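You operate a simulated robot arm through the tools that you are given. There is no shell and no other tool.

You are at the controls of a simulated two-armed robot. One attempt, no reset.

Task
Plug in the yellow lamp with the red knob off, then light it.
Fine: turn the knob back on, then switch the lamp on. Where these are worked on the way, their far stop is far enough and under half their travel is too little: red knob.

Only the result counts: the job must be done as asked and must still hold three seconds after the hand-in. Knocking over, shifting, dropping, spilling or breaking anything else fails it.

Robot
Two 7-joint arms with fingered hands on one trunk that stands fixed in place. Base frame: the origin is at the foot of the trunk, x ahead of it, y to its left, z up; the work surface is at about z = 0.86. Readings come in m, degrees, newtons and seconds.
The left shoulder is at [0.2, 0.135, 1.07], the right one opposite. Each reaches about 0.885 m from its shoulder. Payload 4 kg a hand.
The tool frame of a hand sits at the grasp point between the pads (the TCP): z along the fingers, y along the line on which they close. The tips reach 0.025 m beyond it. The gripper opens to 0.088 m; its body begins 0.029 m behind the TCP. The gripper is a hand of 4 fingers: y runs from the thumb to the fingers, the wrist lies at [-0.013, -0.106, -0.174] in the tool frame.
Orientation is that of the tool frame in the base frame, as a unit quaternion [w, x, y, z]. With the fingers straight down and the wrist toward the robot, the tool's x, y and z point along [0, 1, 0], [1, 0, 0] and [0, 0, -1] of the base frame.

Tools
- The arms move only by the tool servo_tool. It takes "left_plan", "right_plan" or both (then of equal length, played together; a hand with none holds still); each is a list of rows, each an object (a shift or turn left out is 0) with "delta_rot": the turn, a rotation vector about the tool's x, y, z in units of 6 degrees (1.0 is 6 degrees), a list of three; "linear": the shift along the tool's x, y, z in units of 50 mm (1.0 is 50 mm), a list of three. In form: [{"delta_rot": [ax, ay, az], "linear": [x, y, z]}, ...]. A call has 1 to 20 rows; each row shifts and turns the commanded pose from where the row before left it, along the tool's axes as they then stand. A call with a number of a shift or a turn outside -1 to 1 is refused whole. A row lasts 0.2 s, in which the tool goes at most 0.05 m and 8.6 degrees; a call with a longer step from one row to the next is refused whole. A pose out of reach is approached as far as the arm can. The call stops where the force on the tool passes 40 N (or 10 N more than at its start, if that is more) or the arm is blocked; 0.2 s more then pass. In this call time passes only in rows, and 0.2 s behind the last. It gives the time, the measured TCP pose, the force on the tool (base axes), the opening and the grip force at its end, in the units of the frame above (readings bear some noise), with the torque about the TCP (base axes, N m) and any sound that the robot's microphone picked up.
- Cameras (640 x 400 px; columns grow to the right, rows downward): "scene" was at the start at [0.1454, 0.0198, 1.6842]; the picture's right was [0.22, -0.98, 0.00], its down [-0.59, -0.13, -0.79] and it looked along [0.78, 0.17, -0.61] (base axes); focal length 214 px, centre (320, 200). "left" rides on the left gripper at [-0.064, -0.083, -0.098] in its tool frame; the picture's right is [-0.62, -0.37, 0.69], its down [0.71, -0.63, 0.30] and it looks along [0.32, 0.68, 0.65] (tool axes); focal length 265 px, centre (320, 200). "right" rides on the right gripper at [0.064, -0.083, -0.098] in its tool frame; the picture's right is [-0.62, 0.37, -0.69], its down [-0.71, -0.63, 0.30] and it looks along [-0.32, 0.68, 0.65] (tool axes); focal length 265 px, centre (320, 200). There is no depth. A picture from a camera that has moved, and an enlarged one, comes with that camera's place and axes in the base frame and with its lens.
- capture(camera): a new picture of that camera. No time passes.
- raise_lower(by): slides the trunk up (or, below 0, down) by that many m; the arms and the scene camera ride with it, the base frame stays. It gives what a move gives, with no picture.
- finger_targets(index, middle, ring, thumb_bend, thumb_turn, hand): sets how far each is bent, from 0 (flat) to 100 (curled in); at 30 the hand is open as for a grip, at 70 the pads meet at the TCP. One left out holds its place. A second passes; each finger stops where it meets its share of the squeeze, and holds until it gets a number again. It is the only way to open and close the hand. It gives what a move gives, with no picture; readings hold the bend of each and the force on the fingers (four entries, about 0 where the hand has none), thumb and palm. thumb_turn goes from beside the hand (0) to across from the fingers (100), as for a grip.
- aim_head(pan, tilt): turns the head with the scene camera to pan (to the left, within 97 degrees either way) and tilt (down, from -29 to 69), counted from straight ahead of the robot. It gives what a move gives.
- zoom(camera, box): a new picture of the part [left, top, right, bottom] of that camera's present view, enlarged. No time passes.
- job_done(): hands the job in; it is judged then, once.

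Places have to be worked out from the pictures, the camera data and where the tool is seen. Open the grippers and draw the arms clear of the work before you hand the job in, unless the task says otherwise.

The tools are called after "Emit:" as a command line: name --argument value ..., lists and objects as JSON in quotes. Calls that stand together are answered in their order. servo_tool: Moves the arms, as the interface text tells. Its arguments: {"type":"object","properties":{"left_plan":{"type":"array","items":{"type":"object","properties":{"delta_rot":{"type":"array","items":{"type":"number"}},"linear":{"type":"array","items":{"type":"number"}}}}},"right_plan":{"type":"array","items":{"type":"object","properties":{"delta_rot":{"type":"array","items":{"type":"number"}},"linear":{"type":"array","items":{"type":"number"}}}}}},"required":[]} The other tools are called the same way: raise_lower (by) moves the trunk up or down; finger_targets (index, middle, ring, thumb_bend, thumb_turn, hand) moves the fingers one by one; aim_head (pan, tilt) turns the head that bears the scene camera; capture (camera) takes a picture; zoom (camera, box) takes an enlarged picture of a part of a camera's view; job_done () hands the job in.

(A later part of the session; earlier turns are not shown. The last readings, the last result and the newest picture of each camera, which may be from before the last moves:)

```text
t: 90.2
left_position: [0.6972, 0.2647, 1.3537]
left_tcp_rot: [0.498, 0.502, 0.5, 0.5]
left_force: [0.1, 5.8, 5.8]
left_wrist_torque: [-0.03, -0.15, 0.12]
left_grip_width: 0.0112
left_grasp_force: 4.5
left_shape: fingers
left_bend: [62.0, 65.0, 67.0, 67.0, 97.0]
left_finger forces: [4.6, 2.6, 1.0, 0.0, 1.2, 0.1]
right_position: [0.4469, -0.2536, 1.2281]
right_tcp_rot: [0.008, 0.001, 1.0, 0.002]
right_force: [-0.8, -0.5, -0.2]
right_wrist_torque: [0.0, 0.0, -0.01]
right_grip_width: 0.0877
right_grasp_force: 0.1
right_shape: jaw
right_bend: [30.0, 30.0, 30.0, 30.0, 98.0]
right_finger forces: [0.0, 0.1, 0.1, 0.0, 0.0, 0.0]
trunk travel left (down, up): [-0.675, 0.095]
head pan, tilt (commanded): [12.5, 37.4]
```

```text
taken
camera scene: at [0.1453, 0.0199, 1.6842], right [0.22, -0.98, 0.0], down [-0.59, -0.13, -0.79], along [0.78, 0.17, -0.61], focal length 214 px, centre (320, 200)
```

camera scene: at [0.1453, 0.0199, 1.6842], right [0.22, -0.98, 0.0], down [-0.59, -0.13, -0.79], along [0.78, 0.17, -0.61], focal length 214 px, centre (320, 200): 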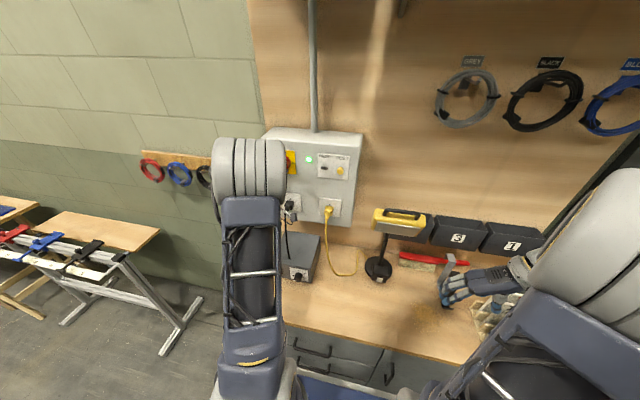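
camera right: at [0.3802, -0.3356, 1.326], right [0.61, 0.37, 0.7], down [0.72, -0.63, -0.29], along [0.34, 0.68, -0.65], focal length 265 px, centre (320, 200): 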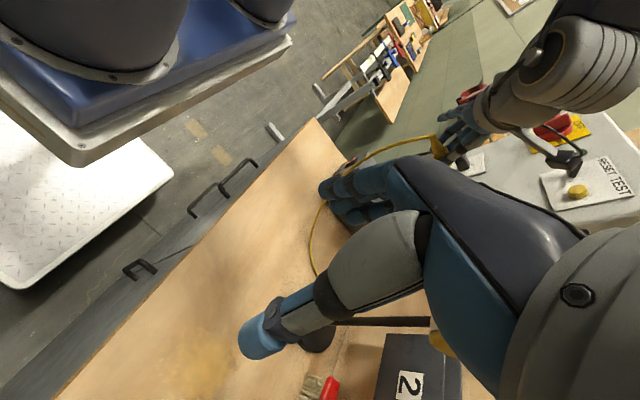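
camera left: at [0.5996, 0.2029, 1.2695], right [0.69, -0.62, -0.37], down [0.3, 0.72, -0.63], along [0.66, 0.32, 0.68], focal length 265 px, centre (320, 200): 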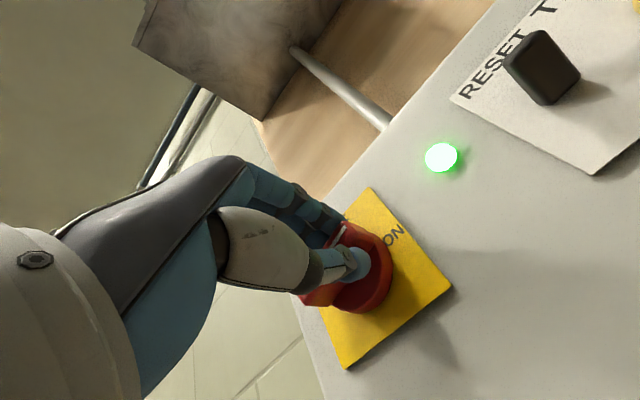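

The green light is on again. I nudge slightly to the stop, then release and back away.

Emit:
servo_tool --left_plan '[{"delta_rot": [0, 0, 0.8], "linear": [0.001, -0.018, 0]}]'

Emit:
finger_targets --hand "left" --index 32 --middle 32 --ring 32 --thumb_bend 35

Emit:
servo_tool --left_plan '[{"linear": [0, 0, -0.5]}, {"linear": [0, 0, -0.8]}, {"linear": [0.4, 0, -0.8]}, {"linear": [0.9, 0, -0.4]}, {"linear": [0.95, 0, 0]}]'

Emit:
capture --camera "left"

Emit:
capture --camera "scene"

```text
t: 90.6
left_position: [0.6986, 0.2657, 1.3527]
left_tcp_rot: [0.477, 0.522, 0.478, 0.521]
left_force: [0.1, 4.4, 6.3]
left_wrist_torque: [-0.04, -0.14, 0.06]
left_grip_width: 0.0108
left_grasp_force: 4.6
left_shape: fingers
left_bend: [62.0, 65.0, 67.0, 67.0, 97.0]
left_finger forces: [4.6, 2.5, 0.7, 0.1, 1.3, 0.0]
right_position: [0.4464, -0.253, 1.2294]
right_tcp_rot: [0.008, 0.0, 1.0, 0.001]
right_force: [-0.2, -0.3, 0.2]
right_wrist_torque: [-0.02, 0.01, 0.04]
right_grip_width: 0.0877
right_grasp_force: 0.1
right_shape: jaw
right_bend: [30.0, 30.0, 30.0, 30.0, 98.0]
right_finger forces: [0.1, 0.0, 0.0, 0.0, 0.0, 0.0]
trunk travel left (down, up): [-0.675, 0.095]
head pan, tilt (commanded): [12.5, 37.4]
```

```text
t: 91.6
left_position: [0.6984, 0.2654, 1.3521]
left_tcp_rot: [0.477, 0.523, 0.479, 0.52]
left_force: [0.1, -0.3, -0.1]
left_wrist_torque: [0.05, -0.03, 0.01]
left_grip_width: 0.0768
left_grasp_force: 0.1
left_shape: fingers
left_bend: [32.0, 32.0, 32.0, 35.0, 97.0]
left_finger forces: [0.1, 0.0, 0.0, 0.0, 0.1, 0.1]
right_position: [0.4474, -0.253, 1.2286]
right_tcp_rot: [0.007, 0.001, 1.0, 0.001]
right_force: [-1.0, -0.3, -0.5]
right_wrist_torque: [0.01, 0.01, -0.01]
right_grip_width: 0.0877
right_grasp_force: 0.0
right_shape: jaw
right_bend: [30.0, 30.0, 30.0, 30.0, 98.0]
right_finger forces: [0.0, 0.1, 0.0, 0.1, 0.1, 0.1]
trunk travel left (down, up): [-0.675, 0.095]
head pan, tilt (commanded): [12.5, 37.4]
```

```text
t: 92.8
left_position: [0.5717, 0.3767, 1.3622]
left_tcp_rot: [0.477, 0.523, 0.479, 0.52]
left_force: [0.5, 0.2, 0.1]
left_wrist_torque: [0.03, 0.02, -0.01]
left_grip_width: 0.0769
left_grasp_force: 0.0
left_shape: fingers
left_bend: [32.0, 32.0, 32.0, 35.0, 97.0]
left_finger forces: [0.0, 0.0, 0.0, 0.0, 0.1, 0.0]
right_position: [0.4459, -0.2541, 1.2291]
right_tcp_rot: [0.008, 0.001, 1.0, 0.002]
right_force: [0.3, -0.6, -0.3]
right_wrist_torque: [0.02, -0.01, -0.01]
right_grip_width: 0.0877
right_grasp_force: 0.1
right_shape: jaw
right_bend: [30.0, 30.0, 30.0, 30.0, 98.0]
right_finger forces: [0.0, 0.0, 0.0, 0.0, 0.1, 0.0]
trunk travel left (down, up): [-0.675, 0.095]
head pan, tilt (commanded): [12.5, 37.4]
```

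```text
taken
camera left: at [0.4745, 0.3213, 1.2741], right [0.69, -0.59, -0.42], down [0.3, 0.77, -0.57], along [0.66, 0.26, 0.71], focal length 265 px, centre (320, 200)
```

left: 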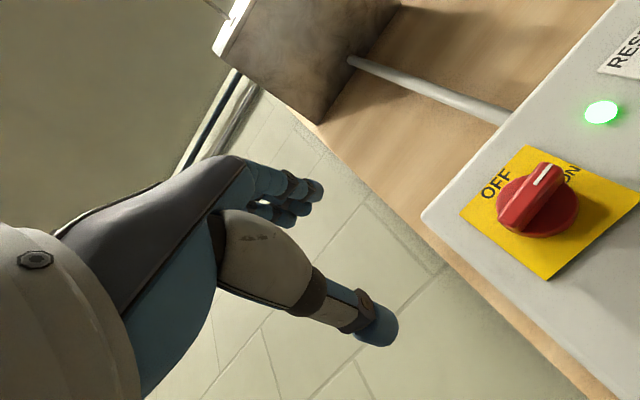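

```text
taken
camera scene: at [0.1455, 0.0192, 1.6842], right [0.22, -0.98, 0.0], down [-0.59, -0.13, -0.79], along [0.78, 0.17, -0.61], focal length 214 px, centre (320, 200)
```

scene: 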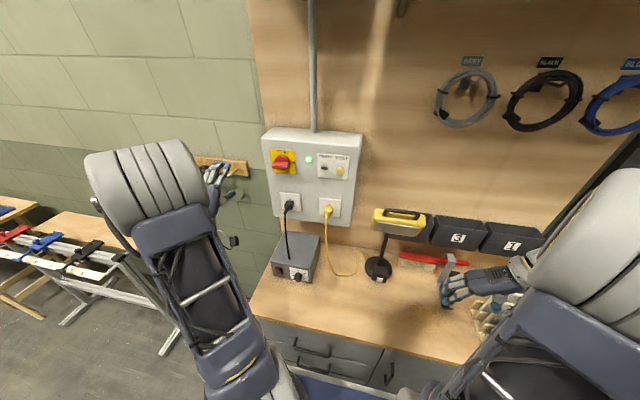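

The knob is back at ON with the green light lit. Now I examine the lamp's switch closely.

Emit:
zoom --camera "scene" --box '[360, 250, 400, 285]'

Emit:
zoom --camera "scene" --box '[340, 200, 460, 300]'

Emit:
zoom --camera "scene" --box '[255, 130, 375, 230]'

Emit:
capture --camera "right"

```text
11.43 times, centred on (380, 268) of scene
camera zoom: at [0.1455, 0.0192, 1.6842], right [0.22, -0.98, 0.0], down [-0.59, -0.13, -0.79], along [0.78, 0.17, -0.61], focal length 2451 px, centre (-366, -571)
```

zoom: 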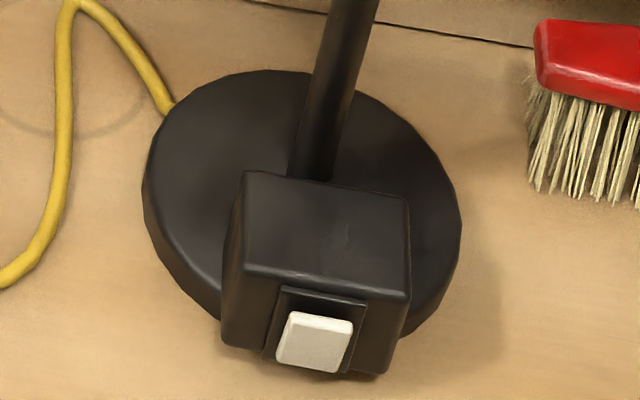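

```text
4.00 times, centred on (400, 250) of scene
camera zoom: at [0.1455, 0.0192, 1.6842], right [0.22, -0.98, 0.0], down [-0.59, -0.13, -0.79], along [0.78, 0.17, -0.61], focal length 858 px, centre (0, 0)
```

zoom: 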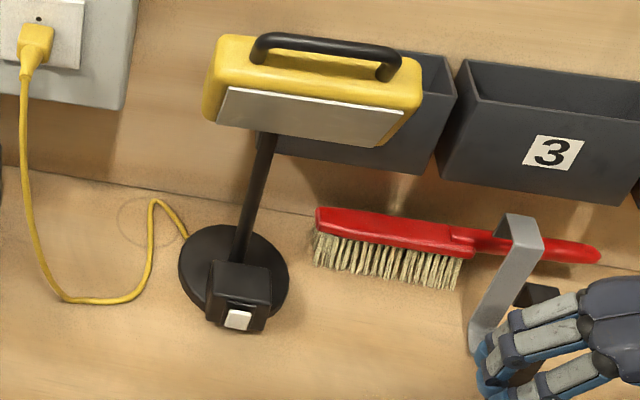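

```text
4.00 times, centred on (315, 180) of scene
camera zoom: at [0.1455, 0.0192, 1.6842], right [0.22, -0.98, 0.0], down [-0.59, -0.13, -0.79], along [0.78, 0.17, -0.61], focal length 858 px, centre (340, 280)
```

zoom: 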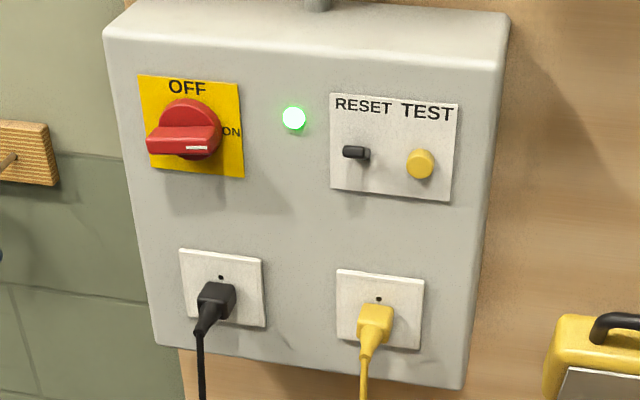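

```text
taken
camera right: at [0.3802, -0.3361, 1.326], right [0.61, 0.36, 0.7], down [0.72, -0.63, -0.29], along [0.34, 0.68, -0.65], focal length 265 px, centre (320, 200)
```

right: 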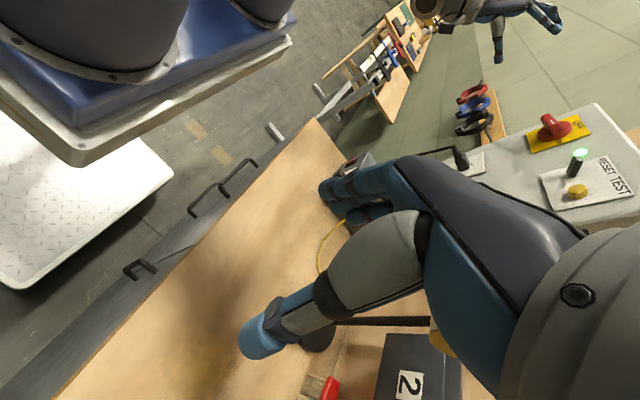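

The lamp switch is a white rocker/button facing the robot at about (0.69, −0.1125, 0.884). I turn the right hand back to its natural wrist-behind orientation to approach it from the front.

Emit:
servo_tool --right_plan '[{"delta_rot": [0, 0, 1]}, {"delta_rot": [0, 0, 1]}, {"delta_rot": [0, 0, 1]}, {"delta_rot": [0, 0, 1]}, {"delta_rot": [0, 0, 1]}, {"delta_rot": [0, 0, 1]}, {"delta_rot": [0, 0, 1]}, {"delta_rot": [0, 0, 1]}, {"delta_rot": [0, 0, 1]}, {"delta_rot": [0, 0, 1]}, {"delta_rot": [0, 0, 1]}, {"delta_rot": [0, 0, 1]}, {"delta_rot": [0, 0, 1]}, {"delta_rot": [0, 0, 1]}, {"delta_rot": [0, 0, 1]}]'

Emit:
capture --camera "scene"

Emit:
capture --camera "right"

```text
t: 96.0
left_position: [0.5718, 0.3763, 1.3632]
left_tcp_rot: [0.477, 0.523, 0.479, 0.52]
left_force: [-0.4, 0.4, -0.8]
left_wrist_torque: [-0.03, 0.01, -0.01]
left_grip_width: 0.0772
left_grasp_force: 0.1
left_shape: fingers
left_bend: [32.0, 32.0, 32.0, 35.0, 97.0]
left_finger forces: [0.1, 0.1, 0.1, 0.1, 0.1, 0.1]
right_position: [0.4501, -0.256, 1.2322]
right_tcp_rot: [0.003, 0.708, 0.706, 0.007]
right_force: [0.4, 0.1, -0.2]
right_wrist_torque: [-0.02, 0.01, -0.03]
right_grip_width: 0.0876
right_grasp_force: 0.0
right_shape: jaw
right_bend: [30.0, 30.0, 30.0, 30.0, 98.0]
right_finger forces: [0.1, 0.1, 0.0, 0.0, 0.0, 0.1]
right hand out of reach, approached as far as the arm can: row 15
trunk travel left (down, up): [-0.675, 0.095]
head pan, tilt (commanded): [12.5, 37.4]
```

```text
taken
camera scene: at [0.1455, 0.0197, 1.6841], right [0.22, -0.98, 0.0], down [-0.59, -0.13, -0.79], along [0.78, 0.17, -0.61], focal length 214 px, centre (320, 200)
```

scene: 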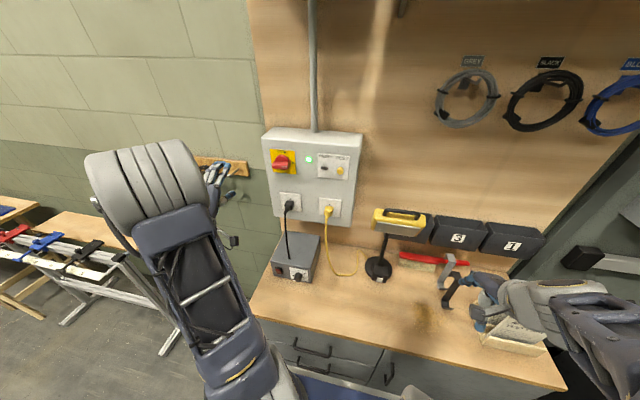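

```text
taken
camera right: at [0.3649, -0.1911, 1.3299], right [0.36, -0.62, 0.7], down [-0.63, -0.71, -0.32], along [0.69, -0.32, -0.65], focal length 265 px, centre (320, 200)
```

right: 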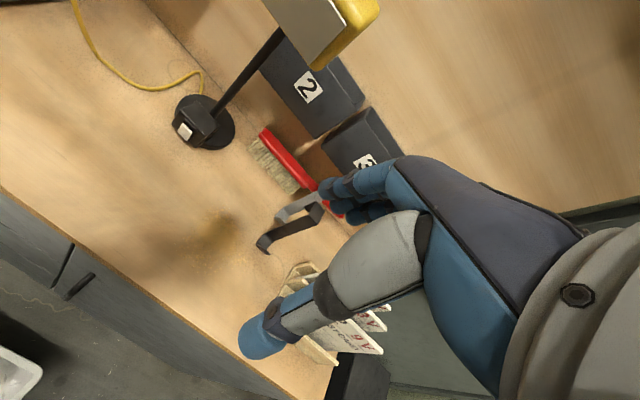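

Emit:
zoom --camera "right" --box '[165, 85, 245, 155]'

```text
5.71 times, centred on (205, 120) of right
camera zoom: at [0.3649, -0.1911, 1.3299], right [0.36, -0.62, 0.7], down [-0.63, -0.71, -0.32], along [0.69, -0.32, -0.65], focal length 1517 px, centre (977, 657)
```

zoom: 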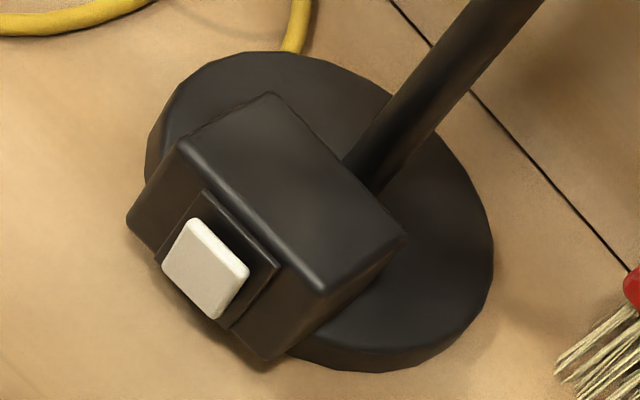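

I shape the right hand with only the index finger extended, and bring it down to a standoff in front of the lamp switch where its camera can see the switch closely.

Emit:
finger_targets --hand "right" --index 12 --middle 85 --ring 85 --thumb_bend 45

Emit:
servo_tool --right_plan '[{"linear": [0.335, 0.1, 0.7]}, {"linear": [0.335, 0.1, 0.7]}, {"linear": [0.335, 0.1, 0.7]}, {"linear": [0.335, 0.1, 0.7]}, {"linear": [0.335, 0.2, 0.7]}, {"linear": [0.335, 0.2, 0.7]}, {"linear": [0.335, 0.2, 0.6]}, {"linear": [0.335, 0.2, 0.5]}]'

Emit:
capture --camera "right"

Emit:
capture --camera "scene"

```text
t: 97.0
left_position: [0.5729, 0.3774, 1.3628]
left_tcp_rot: [0.477, 0.522, 0.479, 0.52]
left_force: [-0.5, 0.5, 0.3]
left_wrist_torque: [0.0, -0.06, -0.02]
left_grip_width: 0.0773
left_grasp_force: 0.1
left_shape: fingers
left_bend: [32.0, 32.0, 32.0, 35.0, 97.0]
left_finger forces: [0.0, 0.0, 0.0, 0.1, 0.0, 0.0]
right_position: [0.45, -0.2562, 1.2323]
right_tcp_rot: [0.005, 0.707, 0.707, 0.006]
right_force: [0.4, -1.0, 0.1]
right_wrist_torque: [0.0, -0.04, -0.01]
right_grip_width: 0.0906
right_grasp_force: 0.1
right_shape: fingers
right_bend: [12.0, 85.0, 85.0, 45.0, 98.0]
right_finger forces: [0.1, 0.0, 0.1, 0.0, 0.0, 0.0]
trunk travel left (down, up): [-0.675, 0.095]
head pan, tilt (commanded): [12.5, 37.4]
```

```text
t: 98.8
left_position: [0.5731, 0.3768, 1.3626]
left_tcp_rot: [0.477, 0.522, 0.479, 0.52]
left_force: [-0.4, -0.6, 0.3]
left_wrist_torque: [-0.02, 0.01, 0.0]
left_grip_width: 0.0772
left_grasp_force: 0.1
left_shape: fingers
left_bend: [32.0, 32.0, 32.0, 35.0, 97.0]
left_finger forces: [0.0, 0.1, 0.0, 0.1, 0.0, 0.0]
right_position: [0.5856, -0.1667, 1.0167]
right_tcp_rot: [0.005, 0.708, 0.706, 0.007]
right_force: [0.1, -0.6, 0.3]
right_wrist_torque: [-0.02, -0.01, 0.04]
right_grip_width: 0.0906
right_grasp_force: 0.0
right_shape: fingers
right_bend: [12.0, 85.0, 85.0, 45.0, 98.0]
right_finger forces: [0.0, 0.1, 0.1, 0.1, 0.0, 0.1]
right hand out of reach, approached as far as the arm can: row 1, 2, 3, 4, 5
trunk travel left (down, up): [-0.675, 0.095]
head pan, tilt (commanded): [12.5, 37.4]
```

```text
taken
camera right: at [0.5004, -0.1004, 1.114], right [0.35, -0.62, 0.7], down [-0.63, -0.71, -0.32], along [0.69, -0.32, -0.64], focal length 265 px, centre (320, 200)
```

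right: 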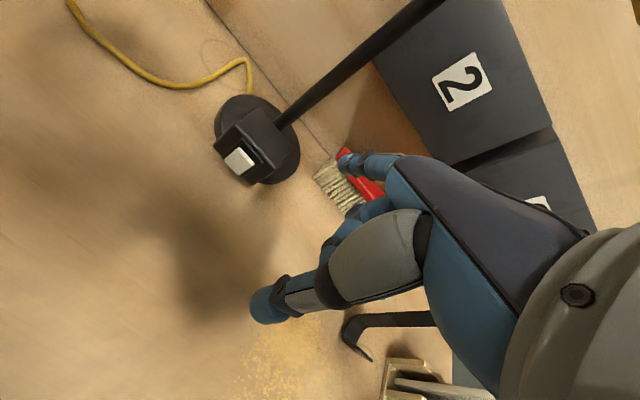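

```text
taken
camera scene: at [0.1452, 0.0194, 1.6842], right [0.22, -0.98, 0.0], down [-0.59, -0.13, -0.79], along [0.78, 0.17, -0.61], focal length 214 px, centre (320, 200)
```

scene: 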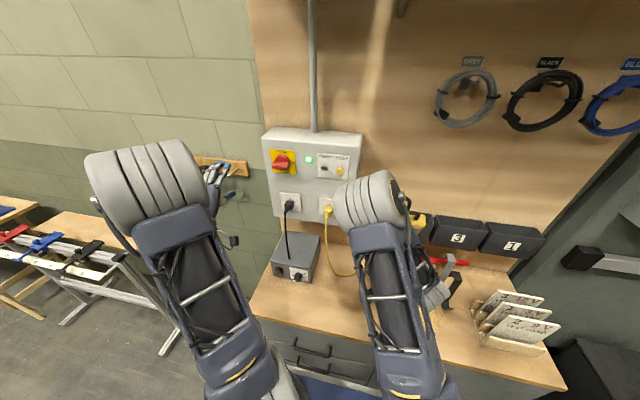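

Emit:
zoom --camera "right" --box '[200, 110, 300, 200]'

Emit:
capture --camera "left"

```text
4.44 times, centred on (250, 155) of right
camera zoom: at [0.5004, -0.1004, 1.114], right [0.35, -0.62, 0.7], down [-0.63, -0.71, -0.32], along [0.69, -0.32, -0.64], focal length 1180 px, centre (631, 400)
```

zoom: 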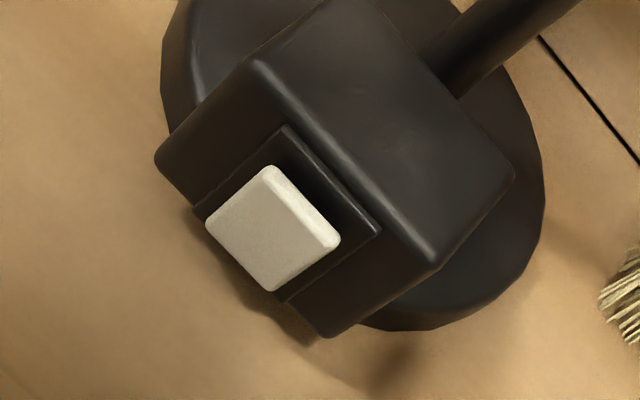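

```text
taken
camera left: at [0.4745, 0.3213, 1.274], right [0.69, -0.59, -0.42], down [0.3, 0.77, -0.57], along [0.66, 0.26, 0.71], focal length 265 px, centre (320, 200)
```

left: 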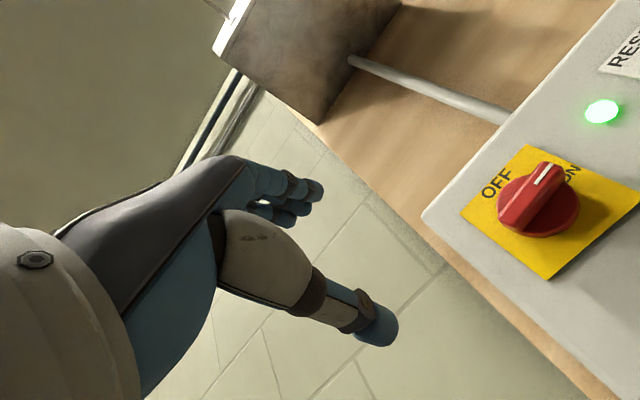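

The switch is a tilting white rocker on the box's front. I lower and re-centre the right hand for a more frontal close view of it.

Emit:
servo_tool --right_plan '[{"linear": [0.3, -0.31, 0.4]}, {"linear": [0.3, -0.31, 0.5]}, {"linear": [0.3, -0.31, 0.5]}]'

Emit:
capture --camera "right"

Emit:
capture --camera "scene"

```text
t: 99.6
left_position: [0.5736, 0.3775, 1.3624]
left_tcp_rot: [0.477, 0.521, 0.48, 0.52]
left_force: [0.3, 0.0, 0.5]
left_wrist_torque: [0.0, -0.02, 0.02]
left_grip_width: 0.0771
left_grasp_force: 0.1
left_shape: fingers
left_bend: [32.0, 32.0, 32.0, 35.0, 97.0]
left_finger forces: [0.0, 0.0, 0.1, 0.1, 0.0, 0.0]
right_position: [0.5548, -0.1206, 0.9419]
right_tcp_rot: [0.004, 0.708, 0.706, 0.007]
right_force: [0.7, -0.4, 0.4]
right_wrist_torque: [-0.02, 0.01, -0.02]
right_grip_width: 0.0904
right_grasp_force: 0.0
right_shape: fingers
right_bend: [12.0, 85.0, 85.0, 45.0, 98.0]
right_finger forces: [0.0, 0.0, 0.1, 0.0, 0.0, 0.0]
right hand out of reach, approached as far as the arm can: row 2, 3
trunk travel left (down, up): [-0.675, 0.095]
head pan, tilt (commanded): [12.5, 37.4]
```

```text
taken
camera right: at [0.4706, -0.0552, 1.0381], right [0.36, -0.62, 0.7], down [-0.63, -0.71, -0.32], along [0.69, -0.32, -0.64], focal length 265 px, centre (320, 200)
```

right: 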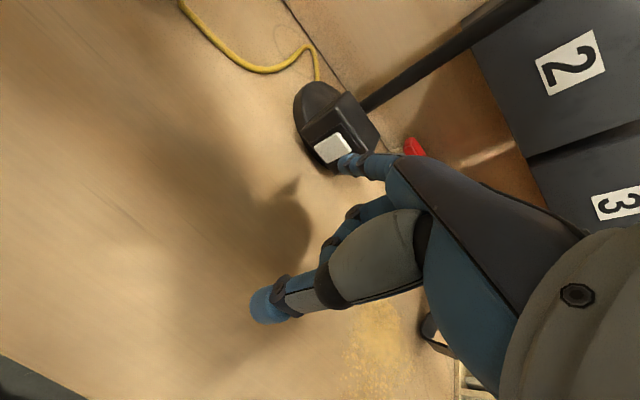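

```text
taken
camera scene: at [0.1454, 0.0196, 1.6842], right [0.22, -0.98, 0.0], down [-0.59, -0.13, -0.79], along [0.78, 0.17, -0.61], focal length 214 px, centre (320, 200)
```

scene: 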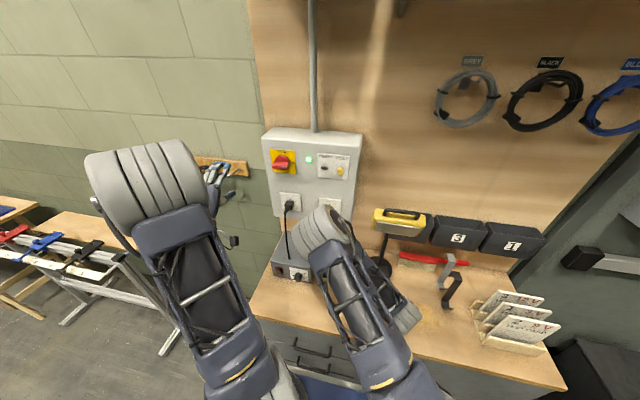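

Emit:
zoom --camera "right" --box '[285, 70, 405, 190]'

Emit:
zoom --camera "right" --box '[310, 120, 370, 180]'

```text
3.33 times, centred on (345, 130) of right
camera zoom: at [0.4706, -0.0552, 1.0381], right [0.36, -0.62, 0.7], down [-0.63, -0.71, -0.32], along [0.69, -0.32, -0.64], focal length 885 px, centre (237, 433)
```

zoom: 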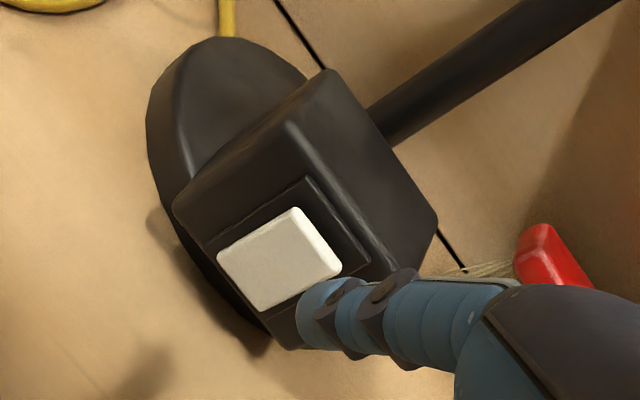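

```text
6.67 times, centred on (340, 150) of right
camera zoom: at [0.4706, -0.0552, 1.0381], right [0.36, -0.62, 0.7], down [-0.63, -0.71, -0.32], along [0.69, -0.32, -0.64], focal length 1769 px, centre (187, 533)
```

zoom: 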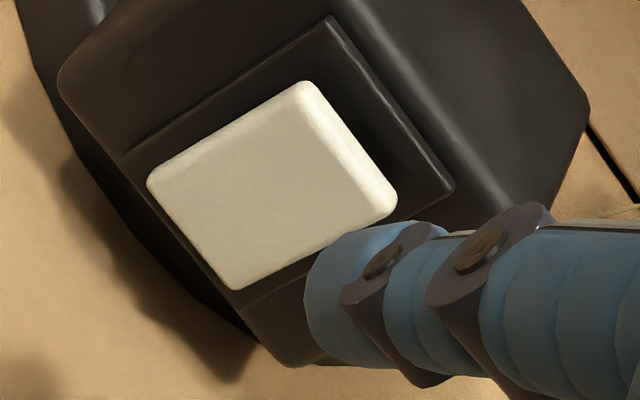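

The button's upper half protrudes slightly, so it should be pressed near its top, at about (0.69, −0.11, 0.90). The index tip is at about (0.631, −0.111, 0.929); I lower the hand 29 mm to line up.

Emit:
servo_tool --right_plan '[{"linear": [0, 0, 0.3]}, {"linear": [0, 0, 0.28]}]'

Emit:
capture --camera "right"

Emit:
zoom --camera "right" --box '[300, 60, 420, 180]'

Emit:
zoom --camera "scene" --box '[340, 230, 440, 310]'

```text
t: 100.2
left_position: [0.5725, 0.3779, 1.362]
left_tcp_rot: [0.476, 0.521, 0.48, 0.521]
left_force: [-0.2, 0.7, 0.0]
left_wrist_torque: [0.0, 0.01, 0.01]
left_grip_width: 0.0772
left_grasp_force: 0.1
left_shape: fingers
left_bend: [32.0, 32.0, 32.0, 35.0, 97.0]
left_finger forces: [0.0, 0.1, 0.1, 0.1, 0.1, 0.0]
right_position: [0.5547, -0.1206, 0.911]
right_tcp_rot: [0.005, 0.708, 0.706, 0.008]
right_force: [0.6, -0.8, -0.1]
right_wrist_torque: [-0.01, 0.0, -0.02]
right_grip_width: 0.0906
right_grasp_force: 0.0
right_shape: fingers
right_bend: [12.0, 85.0, 85.0, 45.0, 98.0]
right_finger forces: [0.0, 0.0, 0.1, 0.1, 0.0, 0.1]
trunk travel left (down, up): [-0.675, 0.095]
head pan, tilt (commanded): [12.5, 37.4]
```

```text
taken
camera right: at [0.4706, -0.0552, 1.0086], right [0.36, -0.62, 0.7], down [-0.63, -0.71, -0.32], along [0.69, -0.32, -0.64], focal length 265 px, centre (320, 200)
```

right: 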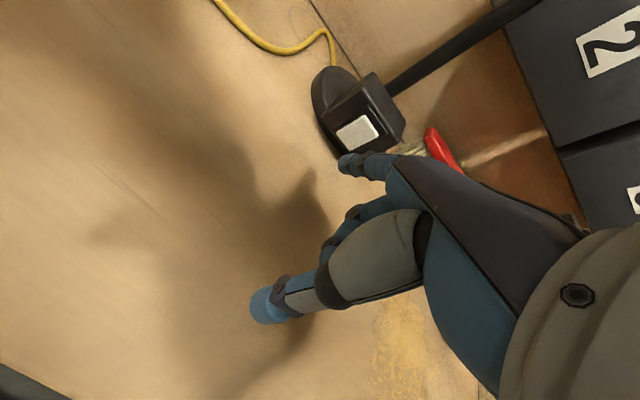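

```text
3.33 times, centred on (360, 120) of right
camera zoom: at [0.4706, -0.0552, 1.0086], right [0.36, -0.62, 0.7], down [-0.63, -0.71, -0.32], along [0.69, -0.32, -0.64], focal length 885 px, centre (187, 467)
```

zoom: 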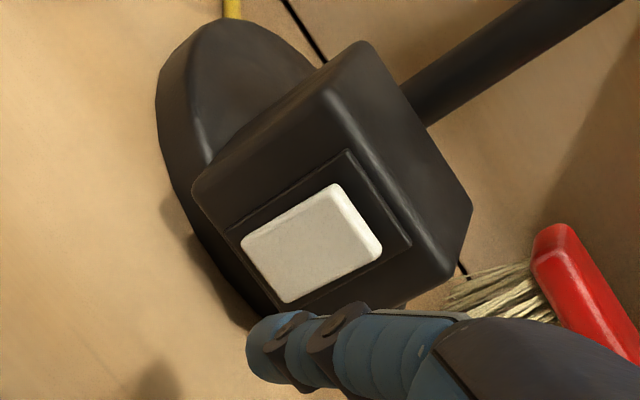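

```text
5.00 times, centred on (390, 270) of scene
camera zoom: at [0.1454, 0.0197, 1.6842], right [0.22, -0.98, 0.0], down [-0.59, -0.13, -0.79], along [0.78, 0.17, -0.61], focal length 1072 px, centre (-30, -150)
```

zoom: 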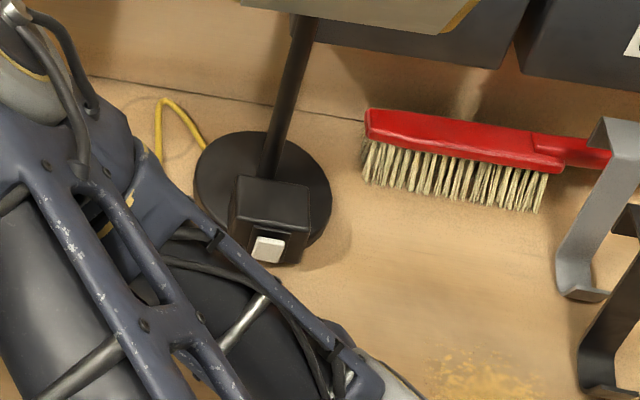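

The fingertip's forward projection lands on the middle of the button; I aim a little higher, toward its upper half, and advance 40 mm.

Emit:
servo_tool --right_plan '[{"linear": [0, 0.3, -0.13]}, {"linear": [0, 0.3, 0]}, {"linear": [0, 0.2, 0]}]'

Emit:
zoom --camera "right" --box '[300, 70, 420, 190]'

Emit:
zoom --camera "scene" --box '[340, 230, 440, 310]'

```text
t: 101.0
left_position: [0.5727, 0.377, 1.3623]
left_tcp_rot: [0.477, 0.522, 0.479, 0.52]
left_force: [0.4, -0.1, -0.2]
left_wrist_torque: [0.02, -0.03, 0.02]
left_grip_width: 0.0771
left_grasp_force: 0.1
left_shape: fingers
left_bend: [32.0, 32.0, 32.0, 35.0, 97.0]
left_finger forces: [0.0, 0.0, 0.0, 0.1, 0.1, 0.0]
right_position: [0.5966, -0.1198, 0.9193]
right_tcp_rot: [0.005, 0.708, 0.706, 0.006]
right_force: [0.1, -0.6, 0.6]
right_wrist_torque: [0.0, -0.03, -0.02]
right_grip_width: 0.0905
right_grasp_force: 0.1
right_shape: fingers
right_bend: [12.0, 85.0, 85.0, 45.0, 98.0]
right_finger forces: [0.0, 0.0, 0.0, 0.0, 0.0, 0.0]
trunk travel left (down, up): [-0.675, 0.095]
head pan, tilt (commanded): [12.5, 37.4]
```

```text
3.33 times, centred on (360, 130) of right
camera zoom: at [0.5109, -0.055, 1.0164], right [0.36, -0.62, 0.7], down [-0.63, -0.71, -0.32], along [0.69, -0.32, -0.64], focal length 885 px, centre (187, 433)
```

zoom: 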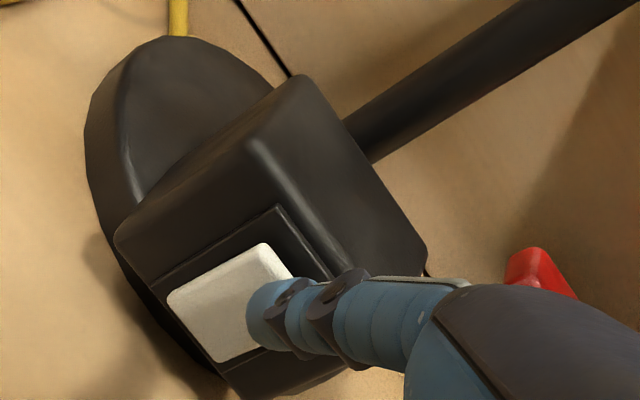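

```text
5.00 times, centred on (390, 270) of scene
camera zoom: at [0.1454, 0.0198, 1.6842], right [0.22, -0.98, 0.0], down [-0.59, -0.13, -0.79], along [0.78, 0.17, -0.61], focal length 1072 px, centre (-30, -150)
```

zoom: 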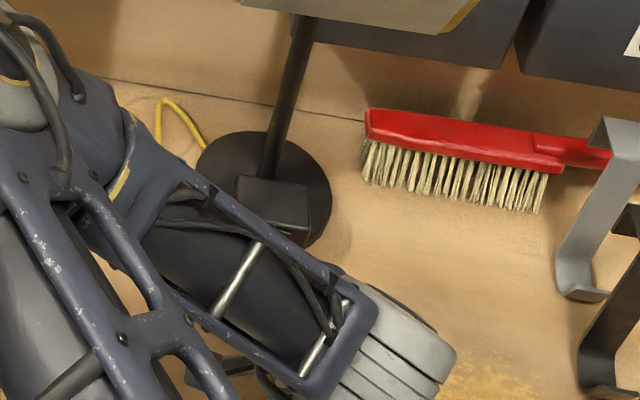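

The fingertip is about 9 mm from the upper part of the button. I press forward in small steps, watching force and listening for a click.

Emit:
servo_tool --right_plan '[{"linear": [0, 0.08, 0]}, {"linear": [0, 0.06, 0]}, {"linear": [0, 0.04, 0]}]'

Emit:
zoom --camera "right" --box '[300, 80, 420, 200]'

```text
t: 101.8
left_position: [0.5728, 0.3772, 1.3626]
left_tcp_rot: [0.477, 0.523, 0.478, 0.52]
left_force: [-0.1, 0.9, -0.9]
left_wrist_torque: [0.01, 0.02, 0.0]
left_grip_width: 0.077
left_grasp_force: 0.1
left_shape: fingers
left_bend: [32.0, 32.0, 32.0, 35.0, 97.0]
left_finger forces: [0.1, 0.1, 0.1, 0.1, 0.0, 0.0]
right_position: [0.6039, -0.121, 0.9192]
right_tcp_rot: [0.005, 0.708, 0.706, 0.005]
right_force: [-6.1, 0.3, 1.4]
right_wrist_torque: [0.01, -0.1, 0.05]
right_grip_width: 0.086
right_grasp_force: 2.6
right_shape: fingers
right_bend: [14.0, 85.0, 85.0, 45.0, 98.0]
right_finger forces: [5.2, 0.0, 0.0, 0.0, 0.0, 0.0]
trunk travel left (down, up): [-0.675, 0.095]
head pan, tilt (commanded): [12.5, 37.4]
```

```text
3.33 times, centred on (360, 140) of right
camera zoom: at [0.52, -0.0553, 1.0164], right [0.36, -0.62, 0.7], down [-0.63, -0.71, -0.32], along [0.69, -0.32, -0.64], focal length 885 px, centre (187, 400)
```

zoom: 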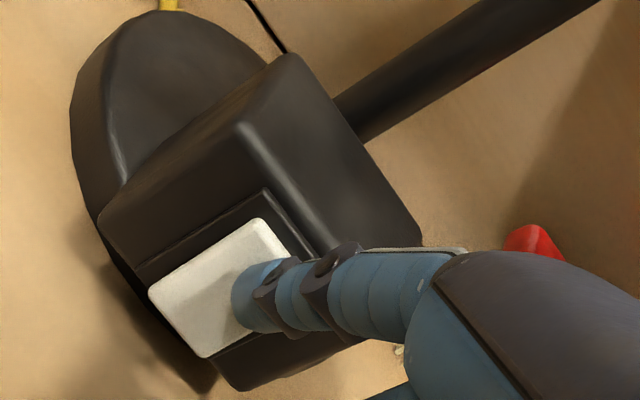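

Contact at 6 N without a click, a little low and to the right on the button. I back off, move 7 mm up and 4 mm left for better leverage on its top edge, and press again.

Emit:
servo_tool --right_plan '[{"linear": [0, -0.12, 0]}, {"linear": [0.08, 0, -0.14]}, {"linear": [0, 0.1, 0]}]'

Emit:
zoom --camera "right" --box '[300, 80, 420, 200]'

```text
t: 102.6
left_position: [0.5722, 0.3772, 1.3627]
left_tcp_rot: [0.478, 0.522, 0.479, 0.519]
left_force: [0.3, 0.8, 0.0]
left_wrist_torque: [-0.04, 0.0, -0.03]
left_grip_width: 0.077
left_grasp_force: 0.1
left_shape: fingers
left_bend: [32.0, 32.0, 32.0, 35.0, 97.0]
left_finger forces: [0.0, 0.1, 0.1, 0.0, 0.0, 0.0]
right_position: [0.6054, -0.116, 0.926]
right_tcp_rot: [0.006, 0.708, 0.706, 0.006]
right_force: [-3.4, 0.6, 3.1]
right_wrist_torque: [0.02, -0.23, 0.07]
right_grip_width: 0.0899
right_grasp_force: 2.3
right_shape: fingers
right_bend: [12.0, 85.0, 85.0, 45.0, 98.0]
right_finger forces: [4.4, 0.1, 0.0, 0.0, 0.0, 0.1]
trunk travel left (down, up): [-0.675, 0.095]
head pan, tilt (commanded): [12.5, 37.4]
```

```text
3.33 times, centred on (360, 140) of right
camera zoom: at [0.5192, -0.0512, 1.0234], right [0.36, -0.62, 0.7], down [-0.63, -0.71, -0.32], along [0.69, -0.32, -0.64], focal length 885 px, centre (187, 400)
```

zoom: 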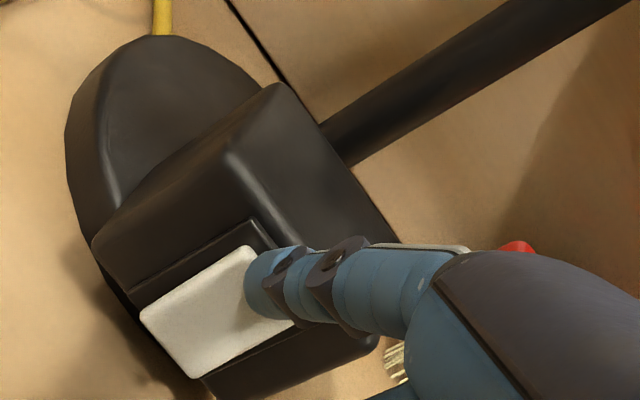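

The tip now bears on the top edge of the button. I press a few millimetres further in.

Emit:
servo_tool --right_plan '[{"linear": [0, 0.04, 0.02]}, {"linear": [0, 0.04, 0]}]'

Emit:
zoom --camera "right" --box '[300, 80, 420, 200]'

Emit:
capture --camera "scene"

```text
t: 103.3
left_position: [0.5709, 0.3774, 1.3628]
left_tcp_rot: [0.477, 0.522, 0.479, 0.52]
left_force: [0.0, 0.4, 0.5]
left_wrist_torque: [0.02, -0.02, -0.02]
left_grip_width: 0.0771
left_grasp_force: 0.1
left_shape: fingers
left_bend: [32.0, 32.0, 32.0, 35.0, 97.0]
left_finger forces: [0.0, 0.0, 0.0, 0.0, 0.0, 0.0]
right_position: [0.6065, -0.1174, 0.9281]
right_tcp_rot: [0.006, 0.709, 0.706, 0.007]
right_force: [-21.1, 1.2, 21.3]
right_wrist_torque: [0.22, -1.36, 0.22]
right_grip_width: 0.0877
right_grasp_force: 16.2
right_shape: fingers
right_bend: [13.0, 85.0, 85.0, 45.0, 98.0]
right_finger forces: [33.3, 0.0, 0.0, 0.1, 0.1, 0.0]
trunk travel left (down, up): [-0.675, 0.095]
head pan, tilt (commanded): [12.5, 37.4]
stopped in row 2 (right hand): the force on the tool passed its limit at 42 N (the readings are from after the stop); the commanded pose is now the measured one
```

```text
3.33 times, centred on (360, 140) of right
camera zoom: at [0.5213, -0.052, 1.0243], right [0.35, -0.62, 0.7], down [-0.63, -0.71, -0.32], along [0.69, -0.33, -0.64], focal length 885 px, centre (187, 400)
```

zoom: 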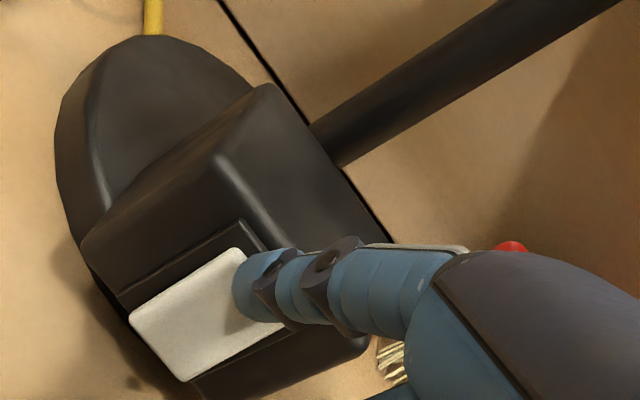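

```text
taken
camera scene: at [0.144, 0.0199, 1.6843], right [0.22, -0.98, 0.0], down [-0.59, -0.13, -0.8], along [0.78, 0.17, -0.61], focal length 214 px, centre (320, 200)
```

scene: 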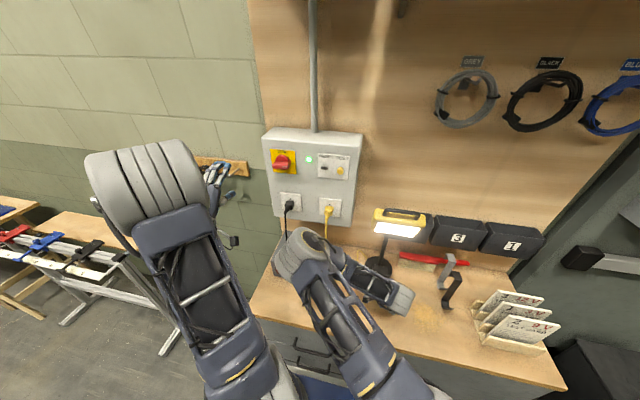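

The lamp is lit. I immediately withdraw the finger straight back and check.

Emit:
servo_tool --right_plan '[{"linear": [0, -0.1, -0.06]}, {"linear": [0, -0.4, 0]}, {"linear": [0, -0.7, 0]}, {"linear": [0, -0.7, 0]}]'

Emit:
capture --camera "scene"

Emit:
zoom --camera "right" --box '[280, 60, 440, 200]'

```text
t: 104.3
left_position: [0.5728, 0.3774, 1.3618]
left_tcp_rot: [0.477, 0.522, 0.479, 0.52]
left_force: [-0.3, -0.2, 0.0]
left_wrist_torque: [0.01, -0.01, 0.02]
left_grip_width: 0.0771
left_grasp_force: 0.2
left_shape: fingers
left_bend: [32.0, 32.0, 32.0, 35.0, 97.0]
left_finger forces: [0.0, 0.1, 0.1, 0.0, 0.0, 0.1]
right_position: [0.5397, -0.1153, 0.9124]
right_tcp_rot: [0.005, 0.709, 0.705, 0.006]
right_force: [-1.0, -0.9, -0.4]
right_wrist_torque: [-0.03, -0.03, -0.01]
right_grip_width: 0.0906
right_grasp_force: 0.1
right_shape: fingers
right_bend: [12.0, 85.0, 85.0, 45.0, 98.0]
right_finger forces: [0.0, 0.0, 0.1, 0.1, 0.0, 0.1]
right hand out of reach, approached as far as the arm can: row 4
trunk travel left (down, up): [-0.675, 0.095]
head pan, tilt (commanded): [12.5, 37.4]
```

```text
taken
camera scene: at [0.1455, 0.0198, 1.6842], right [0.22, -0.98, 0.0], down [-0.59, -0.13, -0.79], along [0.78, 0.17, -0.61], focal length 214 px, centre (320, 200)
```

scene: 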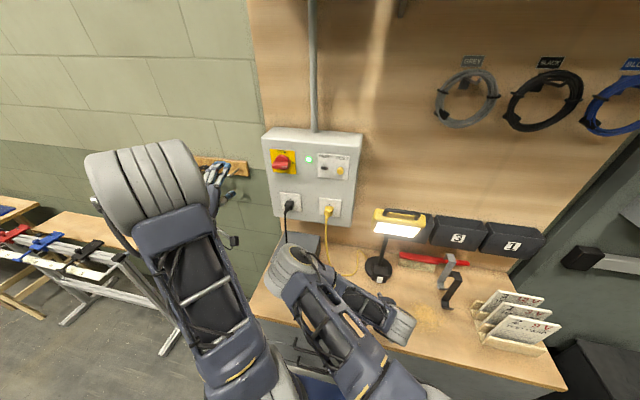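

```text
2.86 times, centred on (360, 130) of right
camera zoom: at [0.4556, -0.0498, 1.0087], right [0.35, -0.62, 0.7], down [-0.63, -0.71, -0.32], along [0.69, -0.33, -0.64], focal length 758 px, centre (206, 400)
```

zoom: 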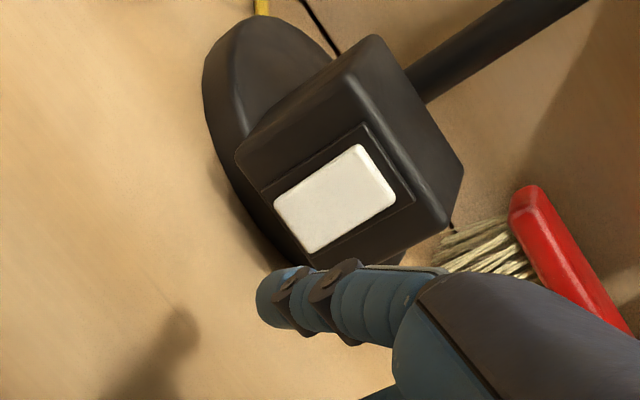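

The lamp stays lit. I compare the lamp's place with the earlier close-up to see whether it shifted.

Emit:
zoom --camera "scene" --box '[360, 250, 400, 285]'

Emit:
zoom --camera "scene" --box '[340, 200, 460, 300]'

Emit:
zoom --camera "scene" --box '[255, 130, 375, 230]'

```text
11.43 times, centred on (380, 268) of scene
camera zoom: at [0.1455, 0.0198, 1.6842], right [0.22, -0.98, 0.0], down [-0.59, -0.13, -0.79], along [0.78, 0.17, -0.61], focal length 2451 px, centre (-366, -571)
```

zoom: 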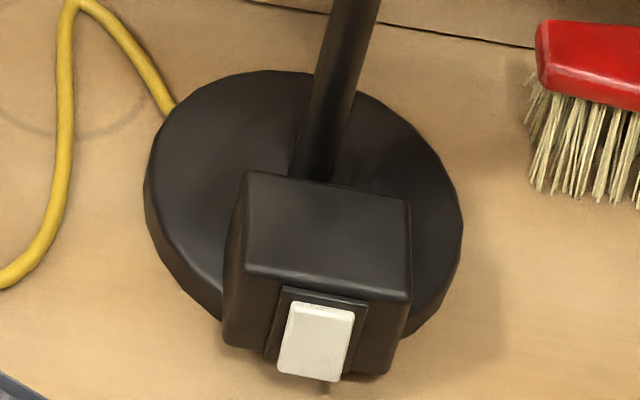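

```text
4.00 times, centred on (400, 250) of scene
camera zoom: at [0.1455, 0.0198, 1.6842], right [0.22, -0.98, 0.0], down [-0.59, -0.13, -0.79], along [0.78, 0.17, -0.61], focal length 858 px, centre (0, 0)
```

zoom: 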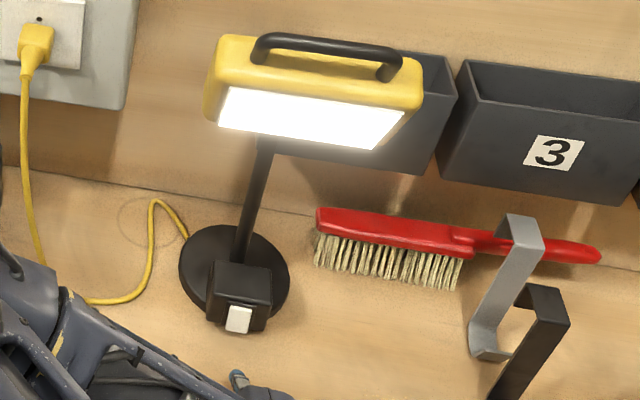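

```text
4.00 times, centred on (315, 180) of scene
camera zoom: at [0.1455, 0.0198, 1.6842], right [0.22, -0.98, 0.0], down [-0.59, -0.13, -0.79], along [0.78, 0.17, -0.61], focal length 858 px, centre (340, 280)
```

zoom: 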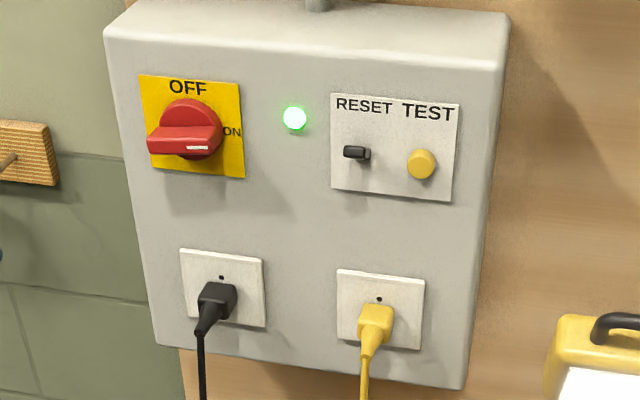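

The lamp has not moved noticeably and is lit, the knob is ON, and the plug is seated. I open the right hand and draw it up and away, clear of the lamp head.

Emit:
finger_targets --hand "right" --index 30 --middle 30 --ring 30 --thumb_bend 30

Emit:
servo_tool --right_plan '[{"linear": [-0.3, -0.3, -0.5]}, {"linear": [-0.35, -0.25, -0.7]}, {"linear": [-0.35, -0.2, -0.7]}, {"linear": [-0.35, -0.2, -0.7]}, {"linear": [-0.35, -0.2, -0.7]}, {"linear": [-0.35, -0.2, -0.7]}, {"linear": [-0.35, -0.2, -0.7]}, {"linear": [-0.35, -0.2, -0.7]}, {"linear": [-0.35, -0.2, -0.7]}]'

Emit:
capture --camera "scene"

```text
t: 105.3
left_position: [0.5718, 0.3777, 1.3623]
left_tcp_rot: [0.477, 0.522, 0.479, 0.52]
left_force: [0.3, 0.5, 0.5]
left_wrist_torque: [-0.02, -0.01, -0.01]
left_grip_width: 0.0771
left_grasp_force: 0.2
left_shape: fingers
left_bend: [32.0, 32.0, 32.0, 35.0, 97.0]
left_finger forces: [0.0, 0.1, 0.1, 0.0, 0.0, 0.0]
right_position: [0.5409, -0.1149, 0.9121]
right_tcp_rot: [0.005, 0.708, 0.706, 0.007]
right_force: [0.8, -1.2, -0.5]
right_wrist_torque: [0.0, -0.01, 0.02]
right_grip_width: 0.0846
right_grasp_force: 0.1
right_shape: fingers
right_bend: [30.0, 30.0, 30.0, 30.0, 98.0]
right_finger forces: [0.0, 0.0, 0.0, 0.1, 0.1, 0.0]
trunk travel left (down, up): [-0.675, 0.095]
head pan, tilt (commanded): [12.5, 37.4]
```

```text
t: 107.3
left_position: [0.5729, 0.3786, 1.3616]
left_tcp_rot: [0.477, 0.522, 0.479, 0.52]
left_force: [1.2, 0.3, -0.4]
left_wrist_torque: [-0.02, 0.0, -0.01]
left_grip_width: 0.0771
left_grasp_force: 0.1
left_shape: fingers
left_bend: [32.0, 32.0, 32.0, 35.0, 97.0]
left_finger forces: [0.1, 0.0, 0.0, 0.1, 0.0, 0.0]
right_position: [0.5179, -0.2834, 1.1892]
right_tcp_rot: [0.004, 0.709, 0.706, 0.006]
right_force: [0.6, 0.0, -0.5]
right_wrist_torque: [-0.01, -0.02, 0.0]
right_grip_width: 0.0845
right_grasp_force: 0.0
right_shape: fingers
right_bend: [30.0, 30.0, 30.0, 30.0, 98.0]
right_finger forces: [0.1, 0.0, 0.0, 0.0, 0.0, 0.1]
right hand out of reach, approached as far as the arm can: row 1, 2, 3, 4, 5
trunk travel left (down, up): [-0.675, 0.095]
head pan, tilt (commanded): [12.5, 37.4]
```

```text
taken
camera scene: at [0.1459, 0.02, 1.684], right [0.22, -0.98, 0.0], down [-0.59, -0.13, -0.79], along [0.78, 0.17, -0.61], focal length 214 px, centre (320, 200)
```

scene: 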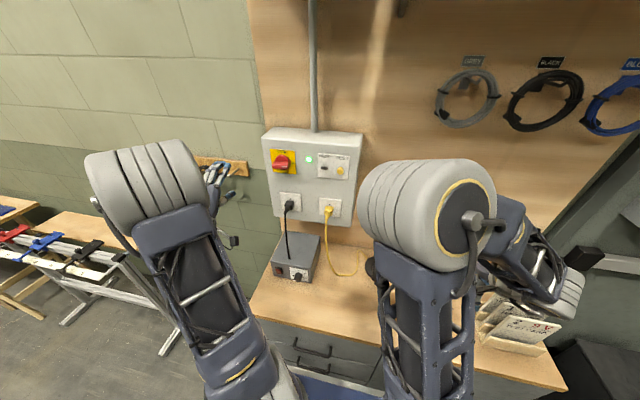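

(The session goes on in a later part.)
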